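You operate a simulated robot arm through the tools that you are given. There is no shell and no other tool. Be economical: measure what you need, move in short steps, check, and stop when the job is done.

You are at the controls of a simulated two-armed robot. One attempt, no reset.

Task
Put the green-banded bag on the top of the two-tier table away on the packing bench top. Put the white-banded bag on the long island bench top away on the fitting bench top. Take the pink-banded bag and put it on the drain board. Fetch the green sieve and set it on the sorting bench top. Carry the dark wide sieve with both arms and set it on the short island bench top. Take the brown carton on the long island bench top and put it away on the upper shelf of the grey shelving. Take the grey pipe elbow and leave it on the top of the two-tier table. Any order will do. Set down upright: green-banded bag, white-banded bag, pink-banded bag, brown carton.

Only the result counts: the job must be done as asked and must still hold three seconds after the hand-in. Knocking over, shifting, dropping, spilling or breaking anything else fails it.

Robot
Two 7-joint arms with two-finger parallel grippers on one trunk, on a base that drives. Base frame: it is fixed to the floor where the robot stands at the start and does not move with it; the origin is under the middle of the robot, x ahead of it, y to its left, z up; the surface under the hand at the start is at about z = 740. Readings come in mm, rad, newtons and seconds.
The left shoulder is at the start at [62, 197, 1029], the right one opposite. With the tool pointing down near the work surface each hand reaches from about 300 to 720 mm from the robot's upright axis, wherever it stands, measured 20 degrees to its own side. Places, roughly: brown carton [250, 3500, 750]; dark wide sieve (46x21x6 cm) [600, 2800, 800]; drain board [1700, 5900, 800]; fitting bench top [-100, -6700, 800]; green sieve (33x20x5 cm) [-2000, 1500, 1000]; green-banded bag (11x8x13 cm) [500, -200, 800]; grey pipe elbow (9x10x5 cm) [-2200, -1700, 800]; packing bench top [-2200, -3000, 800]; pink-banded bag (11x8x13 cm) [700, 1600, 800]; short island bench top [3500, 4100, 800]; sorting bench top [-2200, 1000, 800]; top of the two-tier table [500, -300, 700]; upper shelf of the grey shelving [3500, -6900, 1300]; white-banded bag (11x8x13 cm) [200, 1300, 800]. Payload 1.57 kg a hand.
The tool frame of a hand sits at the grasp point between the pads (the TCP): z along the fingers, y along the line on which they close. The tips reach 30 mm beyond it. The gripper opens to 110 mm. The fingers are 24 mm wide and 12 mm thick; the gripper's body (48 by 112 mm) begins 78 mm behind the TCP.
Orientation is that of the tool frame in the base frame, as [roll, pitch, yaw] about the fixed x, y, z axes, in that order (R = Rz(yaw) Ry(pitch) Rx(roll)). With the fingers straight down and closing along the base's y, the tool's x points along the base's -x, its y along +y and its z along -z.

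Tools
- The arms move only by the tool arm_command. It takes "left_steps", "right_steps" or both (then of equal length, played together; a hand with none holds still); each is a list of rows, each a list of 7 numbers: the gripper command, from -1 (fully open) to 1 (shut), values between in proportion, then the shift along the tool's x, y, z in units of 20 mm (1.0 is 20 mm), then the turn, a rotation vector about the tool's x, y, z in units of 6 degrees (1.0 is 6 degrees). In form: [[jaw, dx, dy, dz, ax, ay, az], ...]. A call has 1 to 8 rows; each row shifts and turns the commanded pose from where the row before left it, along the tool's axes as they then stand. A call with a number of a shift or a turn outside -1 to 1 is refused whole. Rows are played at 5 a second. More than 50 mm and 0.15 rad between two rows, or a gripper value outside its range, and nothing of the call is played. Where a pose cannot be reached the arm comes as near as it can. A force on the tool above 40 N (or 10 N above the force at the start of the call, whichever is more), or a blocked arm, ends the call early, and 0.2 s more pass. The fingers move at their own pace (about 72 mm/s each) and stop on an object; they squeeze with about 28 N. The grip force told is the motor's: it shows also when the fingers shut on nothing. Time passes only in rows, and 0.2 s behind the last, so rows that do not move let the fingers close. The reply holds the time, the measured pose of the TCP, the force on the tool along the base axes, the opening and the grip force, in the units named above and with some noise, with the torque about the TCP (base axes, N m) and any sound that the robot's microphone picked up.
- Cameras (640 x 400 px; columns grow to the right, rows downward): "scene" is now at [90.3, -14.7, 1593.2]; the picture's right is [-0.27, -0.96, 0.00], its down [-0.89, 0.25, -0.39] and it looks along [0.37, -0.10, -0.92] (base axes); focal length 259 px, centre (320, 200). "left" rides on the left gripper at [70, -16, -141] in its tool frame; the picture's right is [0.23, 0.97, 0.00], its down [-0.85, 0.20, -0.48] and it looks along [-0.47, 0.11, 0.88] (tool axes); focal length 222 px, centre (320, 200). "right" rides on the right gripper at [70, 16, -141] in its tool frame; the picture's right is [-0.23, 0.97, 0.00], its down [-0.85, -0.20, -0.48] and it looks along [-0.47, -0.11, 0.88] (tool axes); focal length 222 px, centre (320, 200). There is no depth. A picture from a camera that has moved, and an enlarged one, comes with that camera's place and axes in the base frame and with its lens.
- camera(camera): a new picture of that camera. It takes no simulated time.
- raise_lower(by): slides the trunk up (or, below 0, down) by that many mm; the arms and the scene camera ride with it, the base frame stays. It gives what a move gives, with no picture.
- base_move(legs): drives the robot by 1 to 6 legs, each [ahead, left, turn to the left] in mm, mm and rad, along the robot's own axes; the way and the turn of a leg run together, so that a leg with both is an arc; at most 1500 mm and 3.142 rad a leg. The arms and the cameras ride along, it lands a little off, and it stops where it bumps. It gives what a move gives.
- head_to(pan, tilt): turns the head with the scene camera to pan (to the left, within 1.501 rad either way) and tilt (down, from -0.506 to 1.204), counted from straight ahead of the robot. It gives what a move gives.
- inspect(camera, box): a new picture of the part [left, top, right, bottom] of that camera's present view, enlarged. It takes no simulated time.
- finish_job(): hands the job in; it is judged then, once.

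Go step by step. Nothing tells you exact positions but the pictures and the camera data: compare them with the known pose of the tool, close in by small moves and look again before you grip or let go. The budget is 196 turns and 172 pictures, counting those below and the enlarged ones. Unless the task says otherwise, let go and move clear before handing in.

The tools are called after "Request:" as name(argument=value, ...) on one line, values as JSON. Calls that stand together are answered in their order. arm_command: Moves the arms, as the interface text tells. Its arguments: {"type":"object","properties":{"left_steps":{"type":"array","items":{"type":"array","items":{"type":"number"}}},"right_steps":{"type":"array","items":{"type":"array","items":{"type":"number"}}}},"required":[]} The other tools are called the same way: raise_lower (by) slides the trunk up or down; base_move (legs) drives the base; head_to (pan, tilt) turns the head that bears the scene camera; camera (camera) takes a picture; inspect (camera, box) takes an enlarged picture of a part of a camera's view; finish_job () hands the job in.

At the start:

```text
time_s: 0.0
left_eef_pos: [439.7, 100.6, 989.2]
left_ee_rot: [-3.141, -0.002, -3.14]
left_force: [0.0, 0.1, -0.5]
left_torque: [0.02, 0.01, 0.01]
left_grip_width: 110.1
left_finger_force: 0.1
right_eef_pos: [373.5, -250.4, 1063.9]
right_ee_rot: [3.141, -0.002, 3.141]
right_force: [0.5, -0.9, 0.1]
right_torque: [-0.01, 0.02, -0.04]
right_grip_width: 110.2
right_finger_force: 0.0
trunk travel left (down, up): [-625.0, 365.0]
robot x, y, heading: [-1.6, -0.3, 0.004]
head pan, tilt: [-0.274, 1.173]
```

scene: 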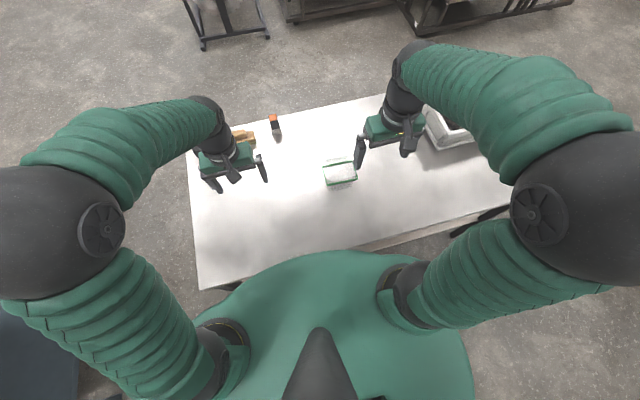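
right: 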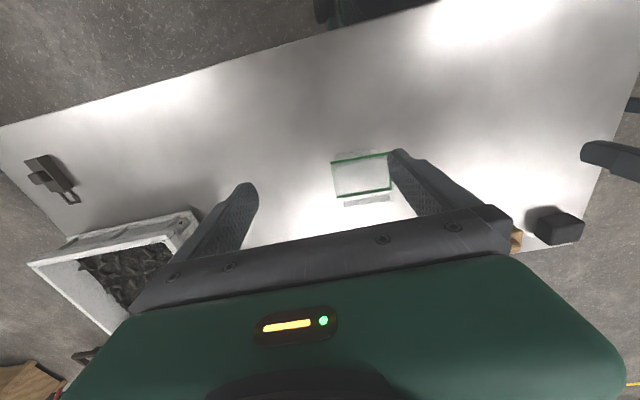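
left: 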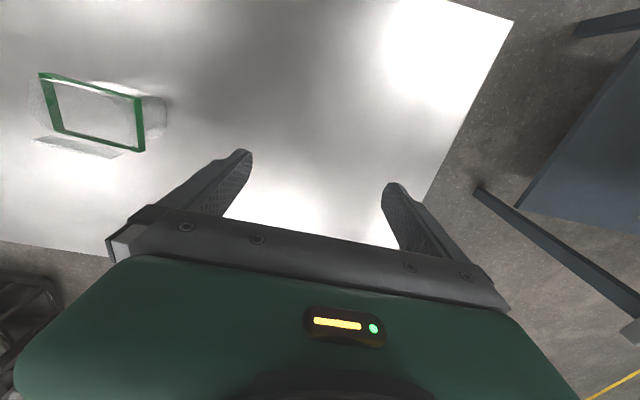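

The bag stands about 480 mm ahead, slightly to the right. I'll look at it closely and survey the room before moving.

Request:
inspect(camera="scene", box=[180, 90, 520, 280])

Request:
head_to(pan=0.0, tilt=0.25)

Request:
camera(camera="scene")

Request:
head_to(pan=1.5, tilt=0.25)

Request:
camera(camera="scene")

Request:
head_to(pan=-1.5, tilt=0.25)

Request:
camera(camera="scene")

```text
1.88 times, centred on (350, 185) of scene
camera zoom: at [90.3, -14.7, 1593.2], right [-0.27, -0.96, 0.0], down [-0.89, 0.25, -0.39], along [0.37, -0.1, -0.92], focal length 488 px, centre (264, 228)
```

zoom: 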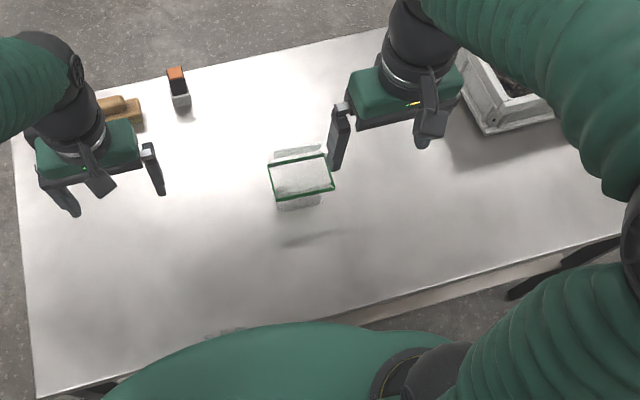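

```text
time_s: 1.2
left_eef_pos: [438.5, 98.3, 990.3]
left_ee_rot: [3.141, 0.001, -3.141]
left_force: [-0.2, 0.3, -1.8]
left_torque: [0.0, -0.01, 0.01]
left_grip_width: 109.7
left_finger_force: 0.0
right_eef_pos: [373.3, -250.4, 1064.6]
right_ee_rot: [-3.141, 0.0, -3.139]
right_force: [-0.5, 0.3, 0.2]
right_torque: [0.02, -0.02, 0.03]
right_grip_width: 110.1
right_finger_force: 0.1
trunk travel left (down, up): [-625.0, 365.0]
robot x, y, heading: [0.1, 0.3, 0.004]
head pan, tilt: [0.0, 0.25]
```

```text
167 pictures are left
camera scene: at [128.2, 0.9, 1668.4], right [0.0, -1.0, 0.0], down [-0.25, 0.0, -0.97], along [0.97, 0.0, -0.25], focal length 259 px, centre (320, 200)
```

scene: 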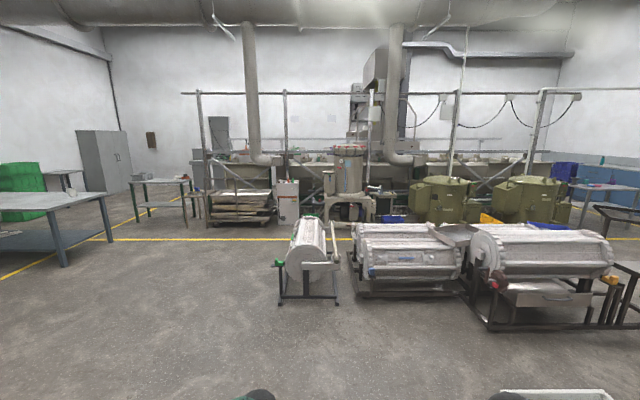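

```text
time_s: 2.8
left_eef_pos: [438.2, 98.5, 988.5]
left_ee_rot: [3.141, 0.0, 3.142]
left_force: [0.0, 0.4, 0.2]
left_torque: [0.01, -0.01, 0.0]
left_grip_width: 110.1
left_finger_force: 0.0
right_eef_pos: [373.6, -252.5, 1064.3]
right_ee_rot: [3.141, 0.001, 3.141]
right_force: [0.0, 0.2, -0.3]
right_torque: [-0.05, -0.01, 0.0]
right_grip_width: 109.9
right_finger_force: 0.0
trunk travel left (down, up): [-625.0, 365.0]
robot x, y, heading: [-2.0, -3.8, 0.004]
head pan, tilt: [1.499, 0.25]
```

```text
166 pictures are left
camera scene: at [41.4, 94.1, 1668.7], right [1.0, -0.07, 0.0], down [-0.02, -0.25, -0.97], along [0.07, 0.97, -0.25], focal length 259 px, centre (320, 200)
```

scene: 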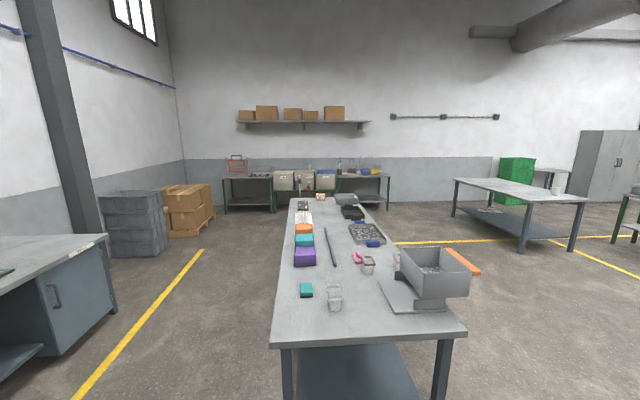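

```text
time_s: 5.4
left_eef_pos: [437.6, 99.8, 988.8]
left_ee_rot: [3.141, 0.0, -3.141]
left_force: [-1.2, 0.8, 0.5]
left_torque: [0.0, 0.04, -0.04]
left_grip_width: 110.2
left_finger_force: 0.1
right_eef_pos: [372.8, -251.4, 1063.3]
right_ee_rot: [3.141, 0.0, 3.14]
right_force: [-0.6, -0.7, -0.2]
right_torque: [-0.03, 0.0, 0.0]
right_grip_width: 109.9
right_finger_force: 0.2
trunk travel left (down, up): [-625.0, 365.0]
robot x, y, heading: [2.8, -2.0, 0.003]
head pan, tilt: [-1.499, 0.25]
```

```text
165 pictures are left
camera scene: at [41.4, -92.3, 1668.6], right [-1.0, -0.07, 0.0], down [-0.02, 0.25, -0.97], along [0.07, -0.97, -0.25], focal length 259 px, centre (320, 200)
```

scene: 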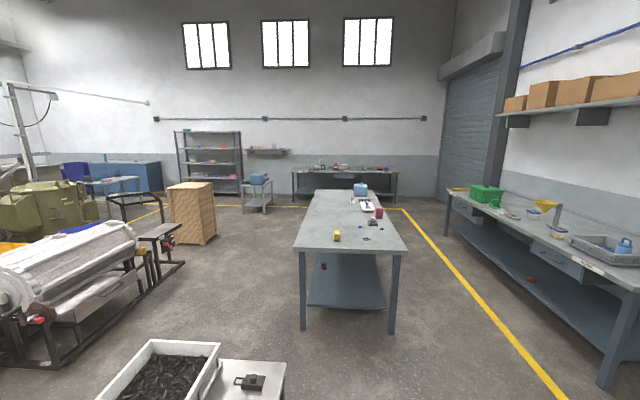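

The bag's top is about at (460, -181), with its long side nearly along y, so the gripper has to turn about 96°. I'll turn the right hand and bring the left hand up out of the way.

Request:
arm_command(right_steps=[[-1, 0, 0, 0, 0, 0, 1], [-1, 0, 0, 0, 0, 0, 1], [-1, 0, 0, 0, 0, 0, 1], [-1, 0, 0, 0, 0, 0, 1], [-1, 0, 0, 0, 0, 0, 1], [-1, 0, 0, 0, 0, 0, 1], [-1, 0, 0, 0, 0, 0, 1], [-1, 0, 0, 0, 0, 0, 1]], left_steps=[[-1, 0, 0, -1, 0, 0, 0], [-1, 0, 0, -1, 0, 0, 0], [-1, 0, 0, -1, 0, 0, 0], [-1, 0, 0, -1, 0, 0, 0], [-1, 0, 0, -1, 0, 0, 0], [-1, 0, 0, -1, 0, 0, 0], [-1, 0, 0, 0, 0, 0, 0], [-1, 0, 0, 0, 0, 0, 0]])

Request:
arm_command(right_steps=[[-1, 0, 0, 0, 0, 0, 1], [-1, 0, 0, 0, 0, 0, 1], [-1, 0, 0, 0, 0, 0, 1], [-1, 0, 0, 0, 0, 0, 1], [-1, 0, 0, 0, 0, 0, 1], [-1, 0, 0, 0, 0, 0, 1], [-1, 0, 0, 0, 0, 0, 1], [-1, 0, 0, 0, 0, 0, 1]])

Request:
arm_command(right_steps=[[-1, 1, 1, 0, 0, 0, 0], [-1, 1, 1, 0, 0, 0, 0], [-1, 1, 1, 0, 0, 0, 0], [-1, 0.85, 1, 0, 0, 0, 0], [-1, 0, 0, 0, 0, 0, 0]])

Request:
camera(camera="right")

Request:
head_to(pan=-0.4, tilt=1.1)

Request:
camera(camera="scene")

```text
time_s: 7.2
left_eef_pos: [440.0, 100.7, 1110.9]
left_ee_rot: [-3.141, 0.0, -3.14]
left_force: [-0.2, -0.4, -0.3]
left_torque: [0.01, -0.01, -0.01]
left_grip_width: 110.0
left_finger_force: 0.1
right_eef_pos: [371.4, -250.1, 1064.4]
right_ee_rot: [-3.141, -0.001, 2.302]
right_force: [-0.3, -0.5, -0.6]
right_torque: [-0.01, 0.03, 0.04]
right_grip_width: 110.0
right_finger_force: 0.0
trunk travel left (down, up): [-625.0, 365.0]
robot x, y, heading: [-0.6, -0.9, -0.002]
head pan, tilt: [-1.499, 0.25]
```

```text
time_s: 9.0
left_eef_pos: [439.3, 100.7, 1111.5]
left_ee_rot: [-3.141, 0.002, 3.14]
left_force: [0.1, 0.7, 0.8]
left_torque: [-0.05, 0.0, 0.0]
left_grip_width: 110.0
left_finger_force: 0.2
right_eef_pos: [373.7, -250.5, 1064.7]
right_ee_rot: [-3.141, -0.001, 1.465]
right_force: [0.1, 0.4, -0.2]
right_torque: [0.0, 0.01, 0.0]
right_grip_width: 109.8
right_finger_force: 0.0
trunk travel left (down, up): [-625.0, 365.0]
robot x, y, heading: [1.0, -0.4, 0.0]
head pan, tilt: [-1.499, 0.25]
```

```text
time_s: 10.2
left_eef_pos: [439.8, 99.6, 1111.4]
left_ee_rot: [3.14, 0.0, 3.141]
left_force: [-0.3, 0.2, 0.3]
left_torque: [0.01, -0.01, 0.0]
left_grip_width: 110.1
left_finger_force: 0.0
right_eef_pos: [458.8, -180.3, 1066.1]
right_ee_rot: [-3.142, -0.002, 1.464]
right_force: [-0.4, -0.2, 0.3]
right_torque: [0.02, -0.02, 0.03]
right_grip_width: 110.0
right_finger_force: 0.0
trunk travel left (down, up): [-625.0, 365.0]
robot x, y, heading: [1.0, 5.1, -0.001]
head pan, tilt: [-1.499, 0.25]
```

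```text
164 pictures are left
camera right: at [481.7, -113.4, 1208.1], right [0.94, -0.33, 0.0], down [-0.29, -0.83, 0.48], along [-0.16, -0.45, -0.88], focal length 222 px, centre (320, 200)
```

right: 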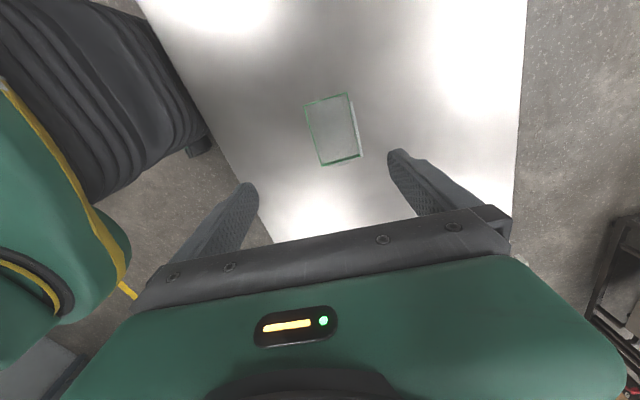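

```text
time_s: 11.6
left_eef_pos: [440.9, 99.8, 1111.7]
left_ee_rot: [3.141, 0.0, -3.141]
left_force: [-0.3, -0.2, -0.3]
left_torque: [0.01, 0.01, 0.0]
left_grip_width: 109.9
left_finger_force: 0.1
right_eef_pos: [459.5, -180.1, 1066.6]
right_ee_rot: [3.141, 0.001, 1.467]
right_force: [-0.9, 0.8, -0.1]
right_torque: [0.03, 0.03, -0.01]
right_grip_width: 110.1
right_finger_force: 0.0
trunk travel left (down, up): [-625.0, 365.0]
robot x, y, heading: [-4.0, 2.3, -0.0]
head pan, tilt: [-0.4, 1.1]
```

```text
163 pictures are left
camera scene: at [93.0, -23.3, 1597.7], right [-0.39, -0.92, 0.0], down [-0.82, 0.35, -0.45], along [0.42, -0.18, -0.89], focal length 259 px, centre (320, 200)
```

scene: 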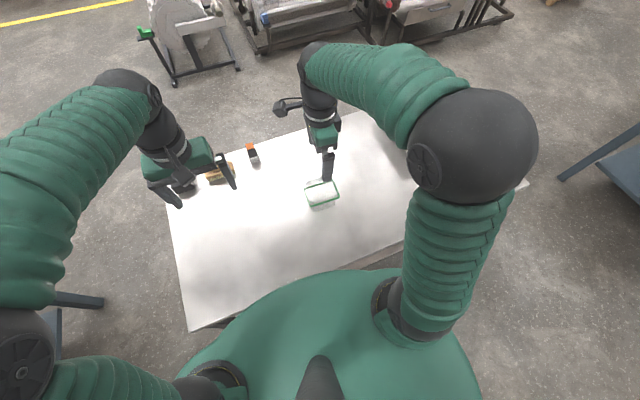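

The bag's centre comes out at about (478, -193), with its top near z 825–865. I'll line up over it and lower partway.

Request:
arm_command(right_steps=[[-1, -0.55, 0.96, 0, 0, 0, 0], [-1, 0, 0, 0, 0, 0, 0], [-1, 0, 0, 0, 0, 0, 0], [-1, 0, 0, 0, 0, 0, 0]], left_steps=[[-1, 0, 0, -1, 0, 0, 0], [-1, 0, 0, -1, 0, 0, 0], [-1, 0, 0, -1, 0, 0, 0], [-1, 0, 0, -1, 0, 0, 0]])

Request:
raise_lower(by=-120)

Request:
camera(camera="right")

```text
time_s: 12.6
left_eef_pos: [438.0, 100.6, 1190.1]
left_ee_rot: [3.141, -0.001, -3.141]
left_force: [0.2, -0.9, -0.4]
left_torque: [-0.01, -0.04, -0.01]
left_grip_width: 110.2
left_finger_force: 0.1
right_eef_pos: [478.9, -193.1, 1063.9]
right_ee_rot: [-3.14, 0.0, 1.467]
right_force: [-1.0, -0.9, -0.7]
right_torque: [0.01, -0.01, 0.0]
right_grip_width: 110.0
right_finger_force: 0.0
trunk travel left (down, up): [-625.0, 365.0]
robot x, y, heading: [-1.3, -2.6, 0.0]
head pan, tilt: [-0.4, 1.1]
```

```text
time_s: 14.1
left_eef_pos: [438.1, 100.9, 1071.1]
left_ee_rot: [3.14, 0.001, -3.142]
left_force: [-0.3, 0.0, -0.4]
left_torque: [-0.01, 0.0, 0.02]
left_grip_width: 109.7
left_finger_force: 0.0
right_eef_pos: [479.5, -192.7, 944.7]
right_ee_rot: [3.14, -0.001, 1.466]
right_force: [0.6, -0.2, 0.9]
right_torque: [0.02, 0.0, -0.02]
right_grip_width: 110.0
right_finger_force: 0.0
trunk travel left (down, up): [-505.0, 485.0]
robot x, y, heading: [0.2, -1.9, 0.001]
head pan, tilt: [-0.4, 1.1]
```

```text
162 pictures are left
camera right: at [500.9, -126.1, 1086.0], right [0.94, -0.33, 0.0], down [-0.29, -0.83, 0.48], along [-0.16, -0.45, -0.88], focal length 222 px, centre (320, 200)
```

right: 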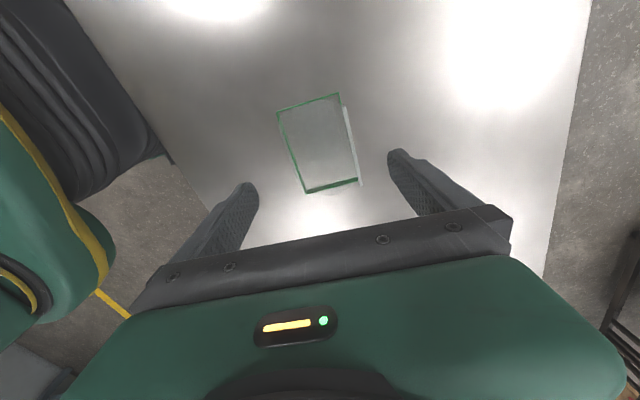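

The hand is centred on the bag. I'll lower to grasp height and close.

Request:
raise_lower(by=-147)

Request:
arm_command(right_steps=[[1, 0, 0, 0, 0, 0, 0], [1, 0, 0, 0, 0, 0, 0], [1, 0, 0, 0, 0, 0, 0], [1, 0, 0, 0, 0, 0, 0]])

Request:
camera(camera="right")

```text
time_s: 15.8
left_eef_pos: [436.9, 102.9, 923.0]
left_ee_rot: [-3.14, 0.0, -3.141]
left_force: [0.5, 0.5, 0.4]
left_torque: [0.01, -0.02, 0.02]
left_grip_width: 110.1
left_finger_force: 0.1
right_eef_pos: [478.7, -192.8, 798.7]
right_ee_rot: [-3.141, 0.0, 1.466]
right_force: [0.3, -0.5, 0.0]
right_torque: [-0.03, 0.01, -0.02]
right_grip_width: 110.3
right_finger_force: 0.0
trunk travel left (down, up): [-358.0, 632.0]
robot x, y, heading: [0.0, 1.1, -0.005]
head pan, tilt: [-0.4, 1.1]
```

```text
time_s: 16.8
left_eef_pos: [436.7, 99.8, 922.0]
left_ee_rot: [3.141, 0.0, -3.141]
left_force: [-1.0, 0.0, 0.4]
left_torque: [0.02, -0.02, 0.0]
left_grip_width: 110.3
left_finger_force: 0.1
right_eef_pos: [478.6, -194.3, 797.4]
right_ee_rot: [3.141, 0.001, 1.466]
right_force: [-0.2, 0.3, 0.4]
right_torque: [0.01, 0.02, 0.0]
right_grip_width: 75.2
right_finger_force: 27.8
trunk travel left (down, up): [-358.0, 632.0]
robot x, y, heading: [-2.2, -0.1, 0.0]
head pan, tilt: [-0.4, 1.1]
```

```text
161 pictures are left
camera right: at [500.9, -126.1, 938.8], right [0.94, -0.33, 0.0], down [-0.29, -0.83, 0.48], along [-0.16, -0.45, -0.88], focal length 222 px, centre (320, 200)
```

right: 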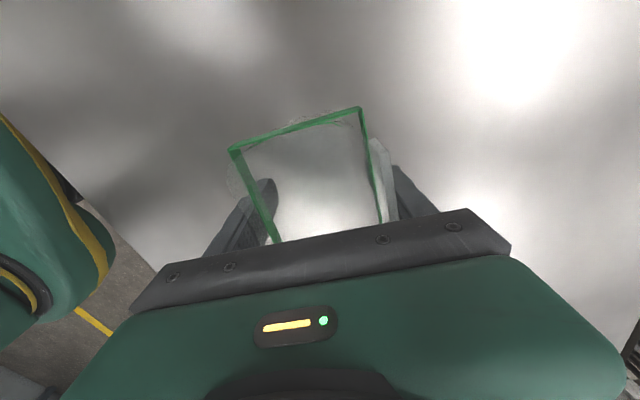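

The grip holds at 75 mm. I'll lift, back off from the table, turn to face the packing bench side and look.

Request:
raise_lower(by=260)

Request:
base_move(legs=[[-650, 0, 0], [0, 0, -1.571], [0, 0, -1.571]])

Request:
head_to(pan=0.7, tilt=0.4)

Request:
camera(camera="scene")

Request:
head_to(pan=-0.6, tilt=0.4)

Request:
camera(camera="scene")

```text
time_s: 19.4
left_eef_pos: [436.8, 101.2, 1181.4]
left_ee_rot: [-3.141, 0.0, 3.14]
left_force: [-0.1, 0.7, 0.3]
left_torque: [-0.03, -0.02, -0.01]
left_grip_width: 110.1
left_finger_force: 0.2
right_eef_pos: [478.7, -192.3, 1058.3]
right_ee_rot: [3.141, -0.001, 1.465]
right_force: [-0.5, 0.8, -0.2]
right_torque: [0.0, -0.02, 0.04]
right_grip_width: 74.7
right_finger_force: 27.9
trunk travel left (down, up): [-618.0, 372.0]
robot x, y, heading: [2.5, 3.3, 0.001]
head pan, tilt: [-0.4, 1.1]
```

```text
time_s: 30.8
left_eef_pos: [-1089.9, -83.3, 1181.8]
left_ee_rot: [3.14, 0.0, -0.041]
left_force: [0.4, -0.4, 0.1]
left_torque: [0.04, -0.01, 0.03]
left_grip_width: 110.2
left_finger_force: 0.2
right_eef_pos: [-1117.2, 212.9, 1058.3]
right_ee_rot: [3.141, 0.001, -1.717]
right_force: [-0.3, 0.8, 0.1]
right_torque: [0.0, 0.01, -0.02]
right_grip_width: 74.2
right_finger_force: 28.2
trunk travel left (down, up): [-618.0, 372.0]
robot x, y, heading: [-649.9, 4.6, 3.104]
head pan, tilt: [-0.4, 1.1]
```

```text
time_s: 32.1
left_eef_pos: [-1087.6, -83.2, 1183.3]
left_ee_rot: [3.14, -0.002, -0.041]
left_force: [0.0, 0.3, 0.0]
left_torque: [0.05, 0.01, 0.0]
left_grip_width: 110.0
left_finger_force: 0.0
right_eef_pos: [-1117.7, 211.7, 1057.4]
right_ee_rot: [3.141, 0.0, -1.717]
right_force: [0.3, -0.1, 0.3]
right_torque: [0.01, 0.0, 0.01]
right_grip_width: 74.2
right_finger_force: 28.5
trunk travel left (down, up): [-618.0, 372.0]
robot x, y, heading: [-650.8, 1.4, 3.1]
head pan, tilt: [0.7, 0.4]
```

```text
160 pictures are left
camera scene: at [-753.0, -53.7, 1647.5], right [-0.61, 0.79, 0.0], down [0.31, 0.24, -0.92], along [-0.73, -0.56, -0.39], focal length 259 px, centre (320, 200)
```

scene: 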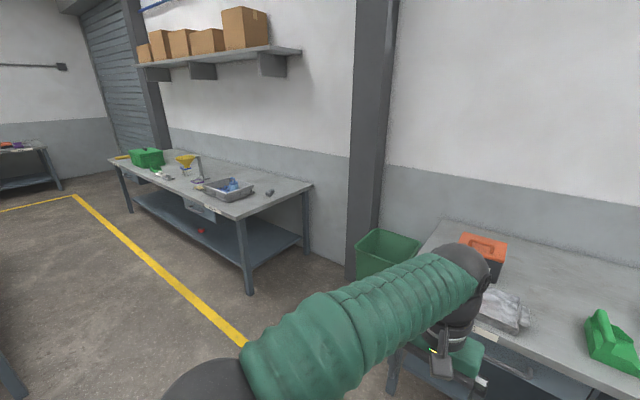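

```text
time_s: 33.6
left_eef_pos: [-1088.8, -83.7, 1181.8]
left_ee_rot: [3.141, 0.001, -0.043]
left_force: [0.5, 0.5, 0.6]
left_torque: [-0.01, 0.01, -0.01]
left_grip_width: 109.7
left_finger_force: 0.0
right_eef_pos: [-1117.2, 211.7, 1056.1]
right_ee_rot: [3.141, 0.002, -1.717]
right_force: [0.0, 0.9, -0.6]
right_torque: [0.04, 0.01, 0.0]
right_grip_width: 74.1
right_finger_force: 27.8
trunk travel left (down, up): [-618.0, 372.0]
robot x, y, heading: [-647.2, -0.7, 3.099]
head pan, tilt: [-0.6, 0.4]
```

```text
159 pictures are left
camera scene: at [-753.9, 58.5, 1647.5], right [0.6, 0.8, 0.0], down [0.31, -0.23, -0.92], along [-0.74, 0.55, -0.39], focal length 259 px, centre (320, 200)
```

scene: 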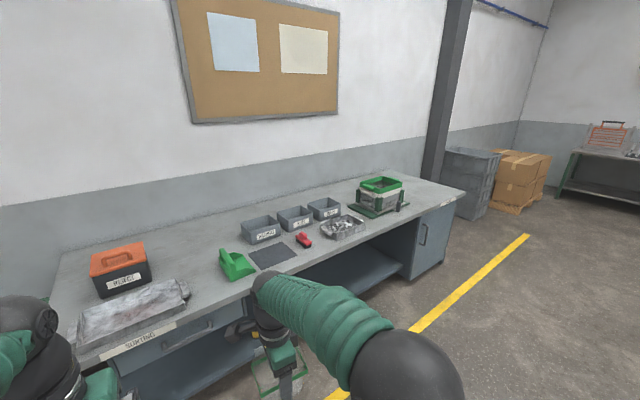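

The elbow is near (-2175, -1700) on the near end of the packing bench, and there's free space on the bench at about (-1900, -1720). I'll come at it from the bench's end, facing -y.

Request:
base_move(legs=[[0, 0, 1.61], [1130, 0, 0], [0, -1050, 0]])

Request:
head_to(pan=-0.3, tilt=0.85)

Request:
camera(camera="scene")

Request:
camera(camera="right")

```text
time_s: 48.1
left_eef_pos: [-1644.4, -1517.6, 1182.3]
left_ee_rot: [-3.14, -0.002, 1.518]
left_force: [0.0, 0.4, 0.2]
left_torque: [-0.03, 0.03, -0.01]
left_grip_width: 109.9
left_finger_force: 0.1
right_eef_pos: [-1940.6, -1543.2, 1059.0]
right_ee_rot: [3.141, 0.001, -0.159]
right_force: [-0.2, -0.3, -0.5]
right_torque: [0.01, -0.02, 0.02]
right_grip_width: 74.0
right_finger_force: 27.6
trunk travel left (down, up): [-618.0, 372.0]
robot x, y, heading: [-1722.1, -1077.0, -1.621]
head pan, tilt: [-0.6, 0.4]
```

```text
time_s: 49.0
left_eef_pos: [-1645.9, -1517.2, 1183.5]
left_ee_rot: [3.141, 0.002, 1.515]
left_force: [-0.4, -0.4, 0.3]
left_torque: [-0.02, 0.02, 0.04]
left_grip_width: 110.0
left_finger_force: 0.0
right_eef_pos: [-1940.4, -1541.8, 1059.2]
right_ee_rot: [3.139, 0.001, -0.158]
right_force: [0.4, -0.6, 0.1]
right_torque: [0.0, -0.03, -0.03]
right_grip_width: 73.9
right_finger_force: 27.9
trunk travel left (down, up): [-618.0, 372.0]
robot x, y, heading: [-1721.9, -1079.2, -1.624]
head pan, tilt: [-0.3, 0.85]
```

```text
158 pictures are left
camera scene: at [-1750.5, -1181.1, 1608.5], right [-0.94, 0.35, 0.0], down [0.26, 0.71, -0.66], along [-0.23, -0.62, -0.75], focal length 259 px, centre (320, 200)
```

scene: 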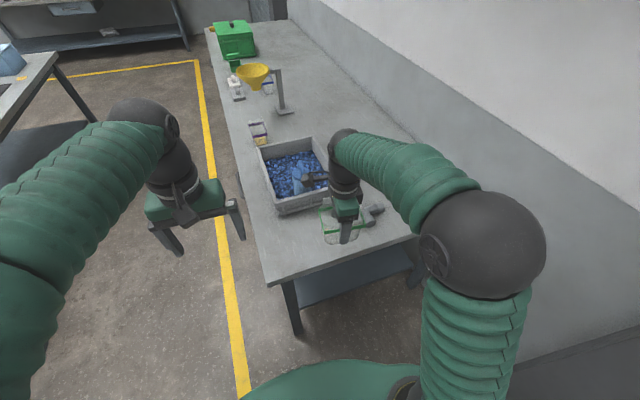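

```text
157 pictures are left
camera right: at [-1876.1, -1569.5, 1199.9], right [-0.38, -0.93, 0.0], down [-0.81, 0.33, 0.48], along [-0.44, 0.18, -0.88], focal length 222 px, centre (320, 200)
```

right: 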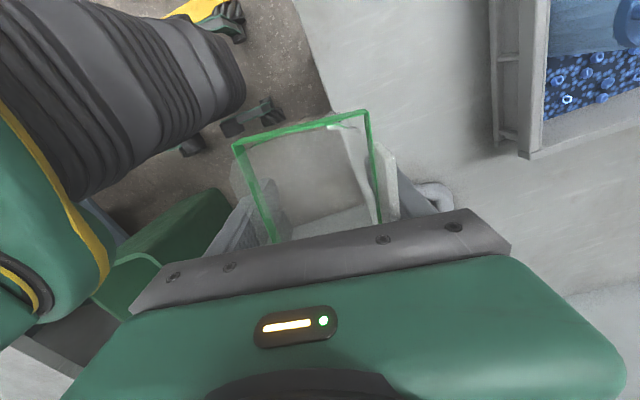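

The tray's near edge is at y≈-1828, and the free patch is centred at about (-1880, -1690). I'll move there and lower partway.

Request:
base_move(legs=[[145, 67, 0]])

Request:
raise_lower(by=-140)

Request:
camera(camera="scene")

Request:
camera(camera="right")

```text
time_s: 50.4
left_eef_pos: [-1590.5, -1660.0, 1184.6]
left_ee_rot: [3.138, 0.003, 1.517]
left_force: [-0.1, 0.0, 0.8]
left_torque: [-0.02, -0.01, -0.03]
left_grip_width: 109.9
left_finger_force: 0.0
right_eef_pos: [-1886.5, -1686.5, 1058.4]
right_ee_rot: [3.138, -0.004, -0.161]
right_force: [-1.0, 0.4, -0.5]
right_torque: [0.02, -0.01, -0.04]
right_grip_width: 73.9
right_finger_force: 27.9
trunk travel left (down, up): [-618.0, 372.0]
robot x, y, heading: [-1665.5, -1220.1, -1.628]
head pan, tilt: [-0.3, 0.85]
```

```text
time_s: 52.1
left_eef_pos: [-1587.1, -1661.2, 1043.7]
left_ee_rot: [-3.141, 0.002, 1.518]
left_force: [0.5, -0.5, 0.4]
left_torque: [-0.03, 0.0, -0.01]
left_grip_width: 109.9
left_finger_force: 0.1
right_eef_pos: [-1881.7, -1687.0, 918.6]
right_ee_rot: [3.142, 0.001, -0.16]
right_force: [0.4, -0.2, -0.7]
right_torque: [0.05, 0.02, 0.01]
right_grip_width: 73.9
right_finger_force: 27.7
trunk travel left (down, up): [-478.0, 512.0]
robot x, y, heading: [-1665.2, -1224.4, -1.629]
head pan, tilt: [-0.3, 0.85]
```

```text
156 pictures are left
camera scene: at [-1691.1, -1326.8, 1468.5], right [-0.94, 0.35, 0.0], down [0.26, 0.71, -0.66], along [-0.23, -0.62, -0.75], focal length 259 px, centre (320, 200)
```

scene: 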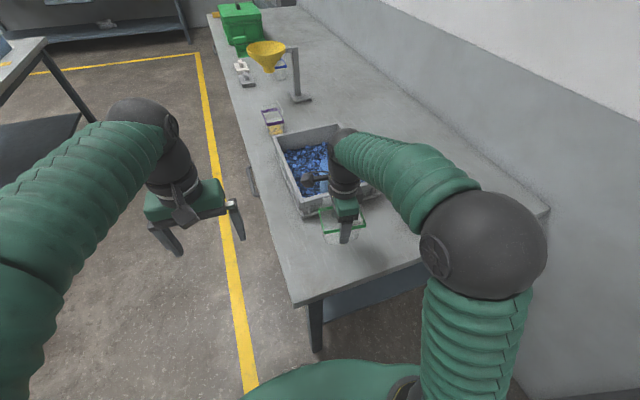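

```text
155 pictures are left
camera right: at [-1816.4, -1714.6, 1060.4], right [-0.38, -0.93, 0.0], down [-0.81, 0.33, 0.48], along [-0.44, 0.18, -0.88], focal length 222 px, centre (320, 200)
```

right: 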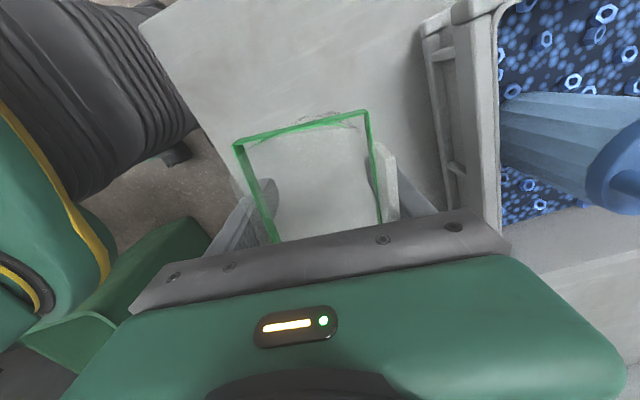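

There's clearance to the tray and the bench edge. I'll lower to just above the bench, then touch down in small steps.

Request:
raise_lower(by=-52)

Request:
arm_command(right_steps=[[1, 0, 0, 0.15, 0, 0, 0], [1, 0, 0, 0.15, 0, 0, 0], [1, 0, 0, 0.15, 0, 0, 0]])

Request:
inspect(camera="scene", box=[260, 150, 420, 250])

```text
time_s: 53.0
left_eef_pos: [-1586.1, -1660.8, 991.5]
left_ee_rot: [3.141, 0.002, 1.516]
left_force: [0.3, -0.7, 0.3]
left_torque: [0.01, 0.01, -0.03]
left_grip_width: 110.2
left_finger_force: 0.1
right_eef_pos: [-1881.0, -1688.1, 868.0]
right_ee_rot: [3.139, 0.0, -0.162]
right_force: [0.8, -0.3, -0.3]
right_torque: [0.02, 0.03, 0.02]
right_grip_width: 73.8
right_finger_force: 28.4
trunk travel left (down, up): [-426.0, 564.0]
robot x, y, heading: [-1664.0, -1223.7, -1.622]
head pan, tilt: [-0.3, 0.85]
```

```text
time_s: 53.8
left_eef_pos: [-1586.7, -1662.1, 991.3]
left_ee_rot: [-3.141, 0.003, 1.517]
left_force: [-0.3, 0.4, -0.1]
left_torque: [0.02, 0.01, 0.0]
left_grip_width: 109.8
left_finger_force: 0.1
right_eef_pos: [-1882.6, -1687.6, 858.0]
right_ee_rot: [3.14, 0.001, -0.159]
right_force: [-0.1, -0.8, 0.4]
right_torque: [0.04, -0.04, -0.02]
right_grip_width: 73.9
right_finger_force: 28.2
trunk travel left (down, up): [-426.0, 564.0]
robot x, y, heading: [-1663.7, -1222.5, -1.619]
head pan, tilt: [-0.3, 0.85]
```

```text
4.00 times, centred on (340, 200) of scene
camera zoom: at [-1691.0, -1326.8, 1416.4], right [-0.94, 0.35, 0.0], down [0.26, 0.71, -0.66], along [-0.23, -0.62, -0.75], focal length 1037 px, centre (240, 200)
```

zoom: 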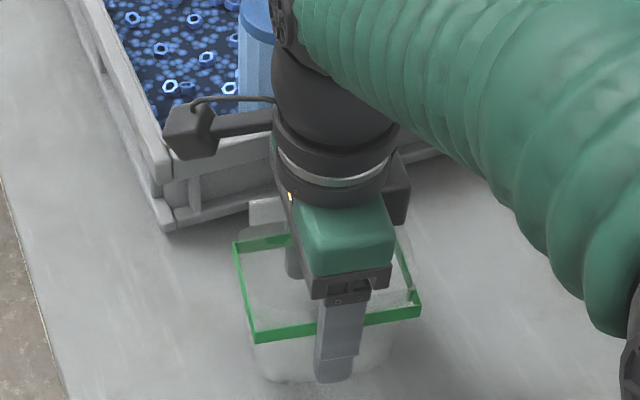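

It's almost down. I'll keep lowering in small steps until there's contact.

Request:
arm_command(right_steps=[[1, 0, 0, 0.1, 0, 0, 0], [1, 0, 0, 0.1, 0, 0, 0], [1, 0, 0, 0, 0, 0, 0]])

Request:
arm_command(right_steps=[[1, 0, 0, 0.1, 0, 0, 0], [1, 0, 0, 0.1, 0, 0, 0], [1, 0, 0, 0, 0, 0, 0]])

```text
time_s: 54.6
left_eef_pos: [-1586.3, -1661.7, 991.3]
left_ee_rot: [-3.138, 0.003, 1.516]
left_force: [-0.5, 0.1, 0.6]
left_torque: [-0.03, 0.02, 0.0]
left_grip_width: 110.0
left_finger_force: 0.1
right_eef_pos: [-1882.0, -1688.6, 855.8]
right_ee_rot: [3.137, 0.0, -0.161]
right_force: [-2.4, -6.4, 25.1]
right_torque: [0.37, -0.15, 0.04]
right_grip_width: 74.4
right_finger_force: 28.0
trunk travel left (down, up): [-426.0, 564.0]
robot x, y, heading: [-1667.1, -1218.3, -1.625]
head pan, tilt: [-0.3, 0.85]
```

```text
time_s: 55.4
left_eef_pos: [-1585.4, -1661.3, 992.0]
left_ee_rot: [-3.141, 0.003, 1.516]
left_force: [-1.3, 0.0, 0.3]
left_torque: [-0.01, -0.02, -0.01]
left_grip_width: 109.8
left_finger_force: 0.0
right_eef_pos: [-1881.0, -1686.8, 850.7]
right_ee_rot: [3.138, 0.001, -0.161]
right_force: [-3.2, -5.7, 24.0]
right_torque: [0.43, -0.15, 0.09]
right_grip_width: 73.9
right_finger_force: 27.8
trunk travel left (down, up): [-426.0, 564.0]
robot x, y, heading: [-1665.6, -1223.2, -1.624]
head pan, tilt: [-0.3, 0.85]
```

Contact is made, so I'll release and raise clear.

Request:
arm_command(right_steps=[[0.3, 0, 0, 0, 0, 0, 0], [-0.2, 0, 0, 0, 0, 0, 0], [-1, 0, 0, 0, 0, 0, 0], [-1, 0, 0, 0, 0, 0, 0]])

Request:
raise_lower(by=170)

Request:
camera(camera="right")

Request:
head_to(pan=-0.55, tilt=1.0)

Request:
camera(camera="scene")

```text
time_s: 56.4
left_eef_pos: [-1586.3, -1661.9, 992.6]
left_ee_rot: [3.142, 0.001, 1.517]
left_force: [-1.2, 0.8, -0.2]
left_torque: [0.04, 0.0, -0.01]
left_grip_width: 110.1
left_finger_force: 0.0
right_eef_pos: [-1881.8, -1687.1, 849.8]
right_ee_rot: [-3.141, 0.001, -0.162]
right_force: [0.3, 0.8, -0.5]
right_torque: [0.02, -0.04, 0.0]
right_grip_width: 110.1
right_finger_force: 0.0
trunk travel left (down, up): [-426.0, 564.0]
robot x, y, heading: [-1660.6, -1220.8, -1.624]
head pan, tilt: [-0.3, 0.85]
```

```text
time_s: 58.4
left_eef_pos: [-1585.5, -1661.7, 1161.9]
left_ee_rot: [3.141, 0.001, 1.517]
left_force: [0.6, -0.6, 0.0]
left_torque: [-0.01, 0.01, 0.02]
left_grip_width: 109.8
left_finger_force: 0.1
right_eef_pos: [-1881.5, -1688.1, 1020.2]
right_ee_rot: [3.141, 0.0, -0.16]
right_force: [0.7, -0.6, 0.5]
right_torque: [0.0, -0.01, 0.0]
right_grip_width: 110.2
right_finger_force: 0.0
trunk travel left (down, up): [-596.0, 394.0]
robot x, y, heading: [-1661.0, -1226.0, -1.627]
head pan, tilt: [-0.3, 0.85]
```

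```text
153 pictures are left
camera right: at [-1815.8, -1715.8, 1161.9], right [-0.38, -0.93, 0.0], down [-0.81, 0.33, 0.48], along [-0.44, 0.18, -0.88], focal length 222 px, centre (320, 200)
```

right: 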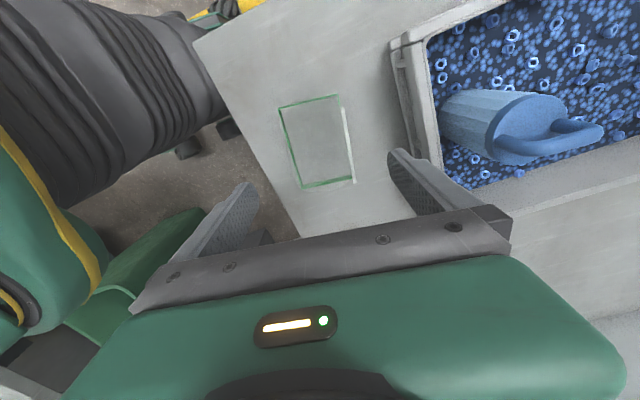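

```text
time_s: 59.1
left_eef_pos: [-1586.9, -1661.4, 1161.5]
left_ee_rot: [-3.141, 0.001, 1.515]
left_force: [-0.2, 0.0, -0.1]
left_torque: [0.01, 0.01, 0.0]
left_grip_width: 109.9
left_finger_force: 0.1
right_eef_pos: [-1880.3, -1688.5, 1020.4]
right_ee_rot: [3.138, 0.001, -0.16]
right_force: [-0.1, 0.2, -0.9]
right_torque: [0.06, 0.01, 0.0]
right_grip_width: 109.9
right_finger_force: 0.1
trunk travel left (down, up): [-596.0, 394.0]
robot x, y, heading: [-1662.0, -1226.6, -1.623]
head pan, tilt: [-0.55, 1.0]
```

```text
152 pictures are left
camera scene: at [-1703.5, -1311.3, 1575.3], right [-0.82, 0.57, 0.0], down [0.48, 0.69, -0.54], along [-0.31, -0.44, -0.84], focal length 259 px, centre (320, 200)
```

scene: 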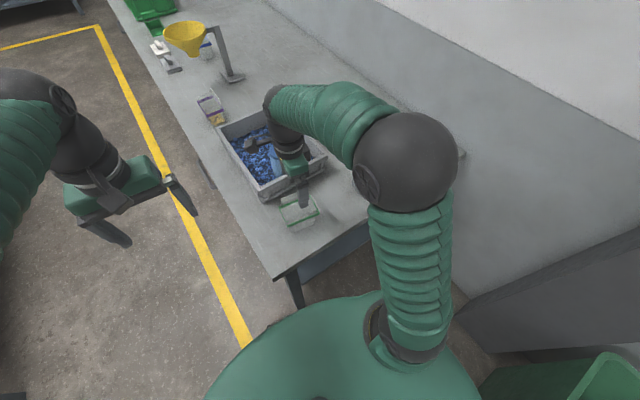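

The bag is standing upright on the packing bench. Next I'll strafe right to the pipe elbow.

Request:
base_move(legs=[[0, -270, 0.05]])

Request:
camera(camera="right")

Request:
camera(camera="scene")

```text
time_s: 61.0
left_eef_pos: [-1821.9, -1649.9, 1160.6]
left_ee_rot: [-3.131, 0.001, 1.559]
left_force: [0.4, 0.0, 0.0]
left_torque: [0.0, 0.04, -0.01]
left_grip_width: 110.0
left_finger_force: 0.1
right_eef_pos: [-2116.8, -1687.6, 1023.0]
right_ee_rot: [3.139, 0.01, -0.118]
right_force: [-0.2, 0.7, 1.2]
right_torque: [-0.03, 0.02, 0.0]
right_grip_width: 110.0
right_finger_force: 0.0
trunk travel left (down, up): [-596.0, 394.0]
robot x, y, heading: [-1928.1, -1214.6, -1.584]
head pan, tilt: [-0.55, 1.0]
```

```text
151 pictures are left
camera right: at [-2049.4, -1712.4, 1163.5], right [-0.34, -0.94, 0.01], down [-0.82, 0.3, 0.49], along [-0.46, 0.16, -0.87], focal length 222 px, centre (320, 200)
```

right: 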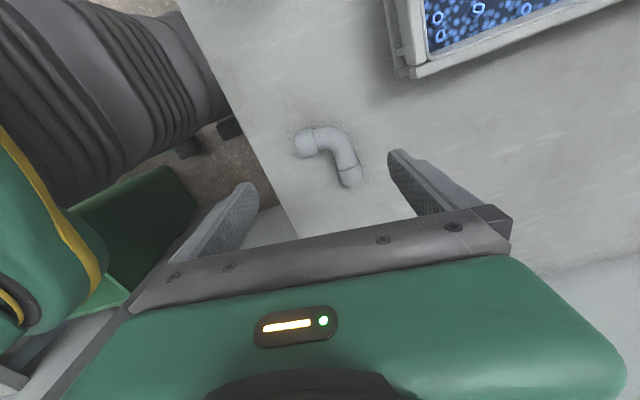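

```text
150 pictures are left
camera scene: at [-1949.3, -1303.8, 1575.6], right [-0.85, 0.53, 0.01], down [0.44, 0.71, -0.54], along [-0.3, -0.46, -0.84], focal length 259 px, centre (320, 200)
```

scene: 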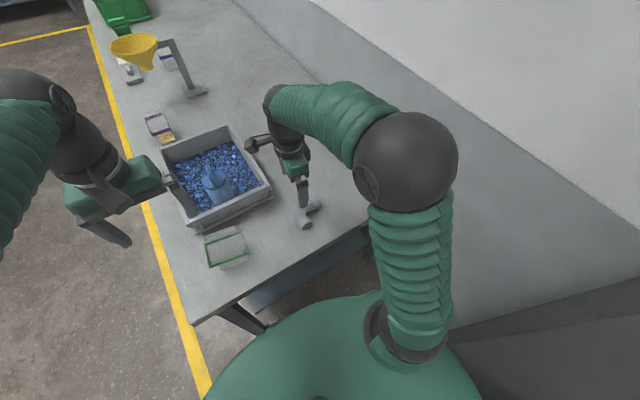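

The elbow's leg along x is centred near (-2172, -1711). I'll line up over it and lower.

Request:
arm_command(right_steps=[[-1, -1, 0.75, 0, 0, 0, 0], [-1, -1, 0.75, 0, 0, 0, 0], [-1, -0.65, 0, 0, 0, 0, 0], [-1, 0, 0, 0, 0, 0, 0]])

Request:
raise_lower(by=-130)

Request:
camera(camera="right")

```text
time_s: 62.0
left_eef_pos: [-1834.2, -1649.2, 1162.4]
left_ee_rot: [-3.141, 0.001, 1.557]
left_force: [0.0, 0.6, -0.9]
left_torque: [-0.03, 0.02, 0.01]
left_grip_width: 110.1
left_finger_force: 0.0
right_eef_pos: [-2182.7, -1708.9, 1020.5]
right_ee_rot: [3.138, 0.002, -0.118]
right_force: [0.2, 0.0, -0.3]
right_torque: [0.01, 0.01, 0.0]
right_grip_width: 110.0
right_finger_force: 0.2
trunk travel left (down, up): [-596.0, 394.0]
robot x, y, heading: [-1927.2, -1214.1, -1.58]
head pan, tilt: [-0.55, 1.0]
```

```text
time_s: 63.6
left_eef_pos: [-1834.1, -1648.4, 1032.3]
left_ee_rot: [-3.141, 0.006, 1.559]
left_force: [-0.2, -0.4, 0.0]
left_torque: [-0.04, 0.0, -0.02]
left_grip_width: 110.0
left_finger_force: 0.1
right_eef_pos: [-2182.0, -1708.8, 891.4]
right_ee_rot: [3.137, 0.001, -0.12]
right_force: [-0.3, 0.2, 0.2]
right_torque: [0.03, -0.04, -0.01]
right_grip_width: 110.0
right_finger_force: 0.1
trunk travel left (down, up): [-466.0, 524.0]
robot x, y, heading: [-1930.2, -1211.1, -1.587]
head pan, tilt: [-0.55, 1.0]
```

```text
149 pictures are left
camera right: at [-2115.4, -1733.8, 1032.9], right [-0.34, -0.94, 0.0], down [-0.83, 0.3, 0.48], along [-0.45, 0.16, -0.88], focal length 222 px, centre (320, 200)
```

right: 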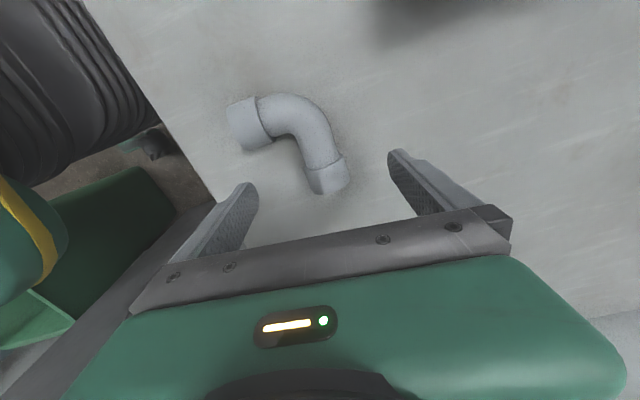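

I'll shift slightly toward the bend, lower, and grip the leg.

Request:
arm_command(right_steps=[[-1, 0.6, 0.1, 0, 0, 0, 0], [-1, 0, 0, 0, 0, 0, 0]])

Request:
raise_lower(by=-59)

Request:
arm_command(right_steps=[[1, 0, 0, 0, 0, 0, 0], [1, 0, 0, 0, 0, 0, 0], [1, 0, 0, 0, 0, 0, 0], [1, 0, 0, 0, 0, 0, 0]])

Request:
raise_lower(by=200)

Request:
camera(camera="right")

```text
time_s: 64.2
left_eef_pos: [-1834.0, -1648.3, 1032.2]
left_ee_rot: [3.141, 0.003, 1.559]
left_force: [0.1, -0.4, -0.4]
left_torque: [0.01, 0.02, -0.03]
left_grip_width: 110.0
left_finger_force: 0.1
right_eef_pos: [-2169.0, -1711.9, 889.3]
right_ee_rot: [3.138, 0.001, -0.118]
right_force: [0.1, -0.7, 0.0]
right_torque: [0.0, -0.01, 0.03]
right_grip_width: 110.1
right_finger_force: 0.1
trunk travel left (down, up): [-466.0, 524.0]
robot x, y, heading: [-1931.9, -1214.0, -1.585]
head pan, tilt: [-0.55, 1.0]
```

```text
time_s: 65.2
left_eef_pos: [-1834.7, -1647.1, 972.0]
left_ee_rot: [3.141, 0.003, 1.558]
left_force: [-0.7, -0.3, -0.4]
left_torque: [-0.02, 0.0, 0.0]
left_grip_width: 109.9
left_finger_force: 0.1
right_eef_pos: [-2169.7, -1711.2, 830.3]
right_ee_rot: [3.138, -0.001, -0.118]
right_force: [0.0, -0.4, -0.4]
right_torque: [-0.05, 0.0, -0.01]
right_grip_width: 110.1
right_finger_force: 0.1
trunk travel left (down, up): [-407.0, 583.0]
robot x, y, heading: [-1928.0, -1214.3, -1.588]
head pan, tilt: [-0.55, 1.0]
```

```text
time_s: 66.2
left_eef_pos: [-1833.9, -1649.3, 972.9]
left_ee_rot: [-3.141, 0.002, 1.558]
left_force: [0.2, 0.2, -0.4]
left_torque: [0.01, 0.0, 0.02]
left_grip_width: 109.9
left_finger_force: 0.1
right_eef_pos: [-2170.1, -1711.2, 830.2]
right_ee_rot: [3.137, 0.0, -0.118]
right_force: [-0.4, -0.8, 2.6]
right_torque: [0.1, -0.01, -0.01]
right_grip_width: 39.5
right_finger_force: 28.3
trunk travel left (down, up): [-407.0, 583.0]
robot x, y, heading: [-1930.2, -1214.6, -1.587]
head pan, tilt: [-0.55, 1.0]
```

```text
time_s: 68.4
left_eef_pos: [-1835.0, -1648.3, 1172.9]
left_ee_rot: [-3.141, 0.003, 1.558]
left_force: [0.3, -0.1, -1.1]
left_torque: [0.0, -0.02, 0.01]
left_grip_width: 110.1
left_finger_force: 0.1
right_eef_pos: [-2169.6, -1712.7, 1030.4]
right_ee_rot: [3.14, -0.002, -0.118]
right_force: [-0.3, 0.0, 0.7]
right_torque: [-0.03, 0.01, 0.0]
right_grip_width: 39.4
right_finger_force: 28.1
trunk travel left (down, up): [-607.0, 383.0]
robot x, y, heading: [-1927.6, -1211.3, -1.589]
head pan, tilt: [-0.55, 1.0]
```

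```text
148 pictures are left
camera right: at [-2103.1, -1736.6, 1172.1], right [-0.34, -0.94, 0.0], down [-0.83, 0.3, 0.48], along [-0.45, 0.16, -0.88], focal length 222 px, centre (320, 200)
```

right: 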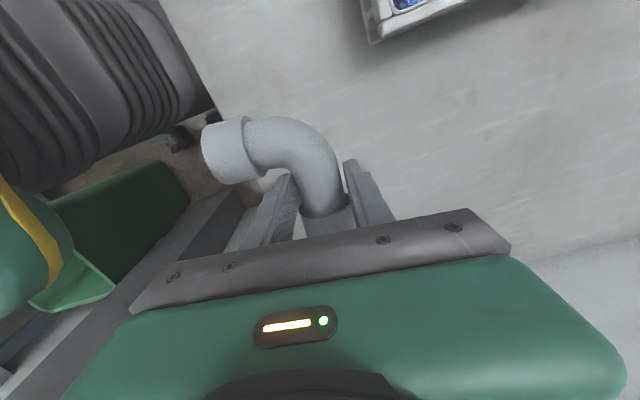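

The elbow is held. I'll drive back to the two-tier table to where the bag stood, stopping a bit short.

Request:
base_move(legs=[[0, 1300, 0], [0, 0, 1.588], [0, 1230, 0], [400, 0, 0]])

Request:
head_to(pan=-0.4, tilt=1.0)

Request:
camera(camera="scene")

```text
time_s: 86.7
left_eef_pos: [115.1, 187.0, 1172.7]
left_ee_rot: [3.141, 0.001, -3.093]
left_force: [0.1, -0.1, -0.8]
left_torque: [0.04, 0.01, 0.0]
left_grip_width: 109.7
left_finger_force: 0.0
right_eef_pos: [198.7, -143.9, 1030.9]
right_ee_rot: [3.137, 0.0, 1.514]
right_force: [-0.8, -0.3, 0.2]
right_torque: [-0.04, 0.02, -0.01]
right_grip_width: 39.6
right_finger_force: 28.1
trunk travel left (down, up): [-607.0, 383.0]
robot x, y, heading: [-312.6, 64.5, 0.056]
head pan, tilt: [-0.55, 1.0]
```

```text
time_s: 87.4
left_eef_pos: [114.6, 186.5, 1173.6]
left_ee_rot: [-3.14, 0.002, -3.092]
left_force: [0.0, 0.5, -0.3]
left_torque: [0.03, 0.07, 0.04]
left_grip_width: 110.2
left_finger_force: 0.0
right_eef_pos: [198.4, -143.0, 1032.4]
right_ee_rot: [3.139, 0.001, 1.513]
right_force: [0.5, 0.4, -0.6]
right_torque: [0.0, -0.03, 0.02]
right_grip_width: 39.6
right_finger_force: 27.9
trunk travel left (down, up): [-607.0, 383.0]
robot x, y, heading: [-312.8, 64.8, 0.053]
head pan, tilt: [-0.4, 1.0]
```

```text
147 pictures are left
camera scene: at [-211.6, 43.8, 1586.2], right [-0.34, -0.94, 0.0], down [-0.79, 0.29, -0.54], along [0.5, -0.19, -0.84], focal length 259 px, centre (320, 200)
```

scene: 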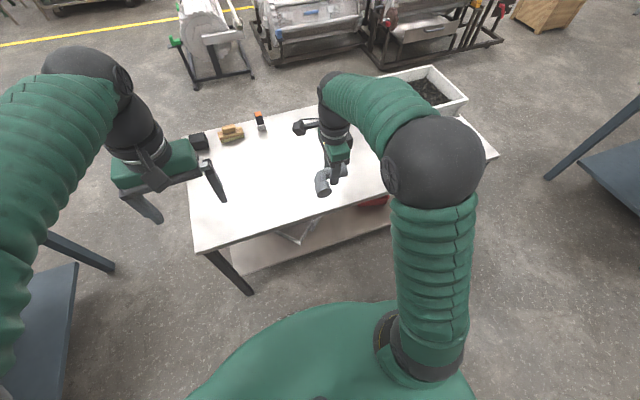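

The table centre is free. I'll move ahead 230 mm and lower to just above the surface.

Request:
base_move(legs=[[235, 0, 0]])

Request:
raise_lower(by=-245)

Request:
arm_command(right_steps=[[1, 0, 0, 0.2, 0, 0, 0], [1, 0, 0, 0.2, 0, 0, 0], [1, 0, 0, 0, 0, 0, 0]])

Request:
camera(camera="right")

```text
time_s: 89.2
left_eef_pos: [348.5, 202.8, 1173.3]
left_ee_rot: [3.141, 0.003, -3.082]
left_force: [0.3, 0.1, -0.3]
left_torque: [0.03, 0.0, 0.01]
left_grip_width: 110.3
left_finger_force: 0.1
right_eef_pos: [434.9, -128.1, 1030.4]
right_ee_rot: [3.136, 0.001, 1.527]
right_force: [-0.2, 0.1, -0.8]
right_torque: [-0.02, 0.0, 0.01]
right_grip_width: 39.3
right_finger_force: 28.4
trunk travel left (down, up): [-607.0, 383.0]
robot x, y, heading: [-77.9, 76.6, 0.058]
head pan, tilt: [-0.4, 1.0]
```

```text
time_s: 91.7
left_eef_pos: [347.1, 203.5, 928.4]
left_ee_rot: [-3.142, 0.003, -3.083]
left_force: [-1.2, -0.4, 0.1]
left_torque: [-0.02, 0.07, -0.02]
left_grip_width: 110.1
left_finger_force: 0.1
right_eef_pos: [434.4, -125.2, 787.7]
right_ee_rot: [3.136, 0.0, 1.523]
right_force: [0.2, -0.4, 0.1]
right_torque: [0.02, -0.01, 0.0]
right_grip_width: 39.6
right_finger_force: 28.5
trunk travel left (down, up): [-362.0, 628.0]
robot x, y, heading: [-75.2, 78.5, 0.058]
head pan, tilt: [-0.4, 1.0]
```

```text
time_s: 92.5
left_eef_pos: [347.6, 204.1, 928.2]
left_ee_rot: [3.141, 0.003, -3.082]
left_force: [-0.6, -0.2, 0.3]
left_torque: [-0.05, -0.02, 0.0]
left_grip_width: 109.9
left_finger_force: 0.1
right_eef_pos: [433.6, -125.8, 779.0]
right_ee_rot: [3.138, -0.002, 1.523]
right_force: [-0.5, -0.5, -0.6]
right_torque: [-0.06, 0.0, 0.02]
right_grip_width: 39.5
right_finger_force: 28.1
trunk travel left (down, up): [-362.0, 628.0]
robot x, y, heading: [-76.8, 77.4, 0.055]
head pan, tilt: [-0.4, 1.0]
```

```text
146 pictures are left
camera right: at [453.2, -58.6, 919.6], right [0.96, -0.27, 0.0], down [-0.24, -0.84, 0.48], along [-0.13, -0.46, -0.88], focal length 222 px, centre (320, 200)
```

right: 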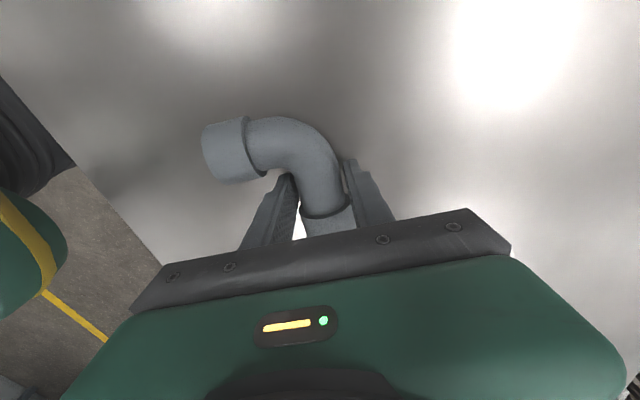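

Request:
arm_command(right_steps=[[1, 0, 0, 0.1, 0, 0, 0], [1, 0, 0, 0.1, 0, 0, 0], [1, 0, 0, 0, 0, 0, 0]])

Request:
arm_command(right_steps=[[1, 0, 0, 0.1, 0, 0, 0], [1, 0, 0, 0, 0, 0, 0]])

```text
time_s: 93.3
left_eef_pos: [348.1, 203.2, 929.4]
left_ee_rot: [3.14, 0.004, -3.082]
left_force: [-0.2, 0.1, 0.0]
left_torque: [0.03, 0.01, 0.0]
left_grip_width: 110.2
left_finger_force: 0.0
right_eef_pos: [435.0, -128.0, 774.5]
right_ee_rot: [3.136, -0.002, 1.522]
right_force: [-0.5, 0.7, -0.7]
right_torque: [-0.03, -0.01, 0.0]
right_grip_width: 39.2
right_finger_force: 27.9
trunk travel left (down, up): [-362.0, 628.0]
robot x, y, heading: [-76.8, 77.7, 0.053]
head pan, tilt: [-0.4, 1.0]
```

```text
time_s: 93.9
left_eef_pos: [347.0, 203.1, 929.7]
left_ee_rot: [-3.141, 0.005, -3.082]
left_force: [-1.2, 0.2, -0.1]
left_torque: [-0.06, -0.01, -0.02]
left_grip_width: 110.0
left_finger_force: 0.2
right_eef_pos: [435.3, -126.1, 772.7]
right_ee_rot: [3.135, -0.001, 1.522]
right_force: [0.7, -0.2, -1.0]
right_torque: [-0.03, 0.03, 0.01]
right_grip_width: 39.6
right_finger_force: 28.0
trunk travel left (down, up): [-362.0, 628.0]
robot x, y, heading: [-76.9, 77.7, 0.057]
head pan, tilt: [-0.4, 1.0]
```

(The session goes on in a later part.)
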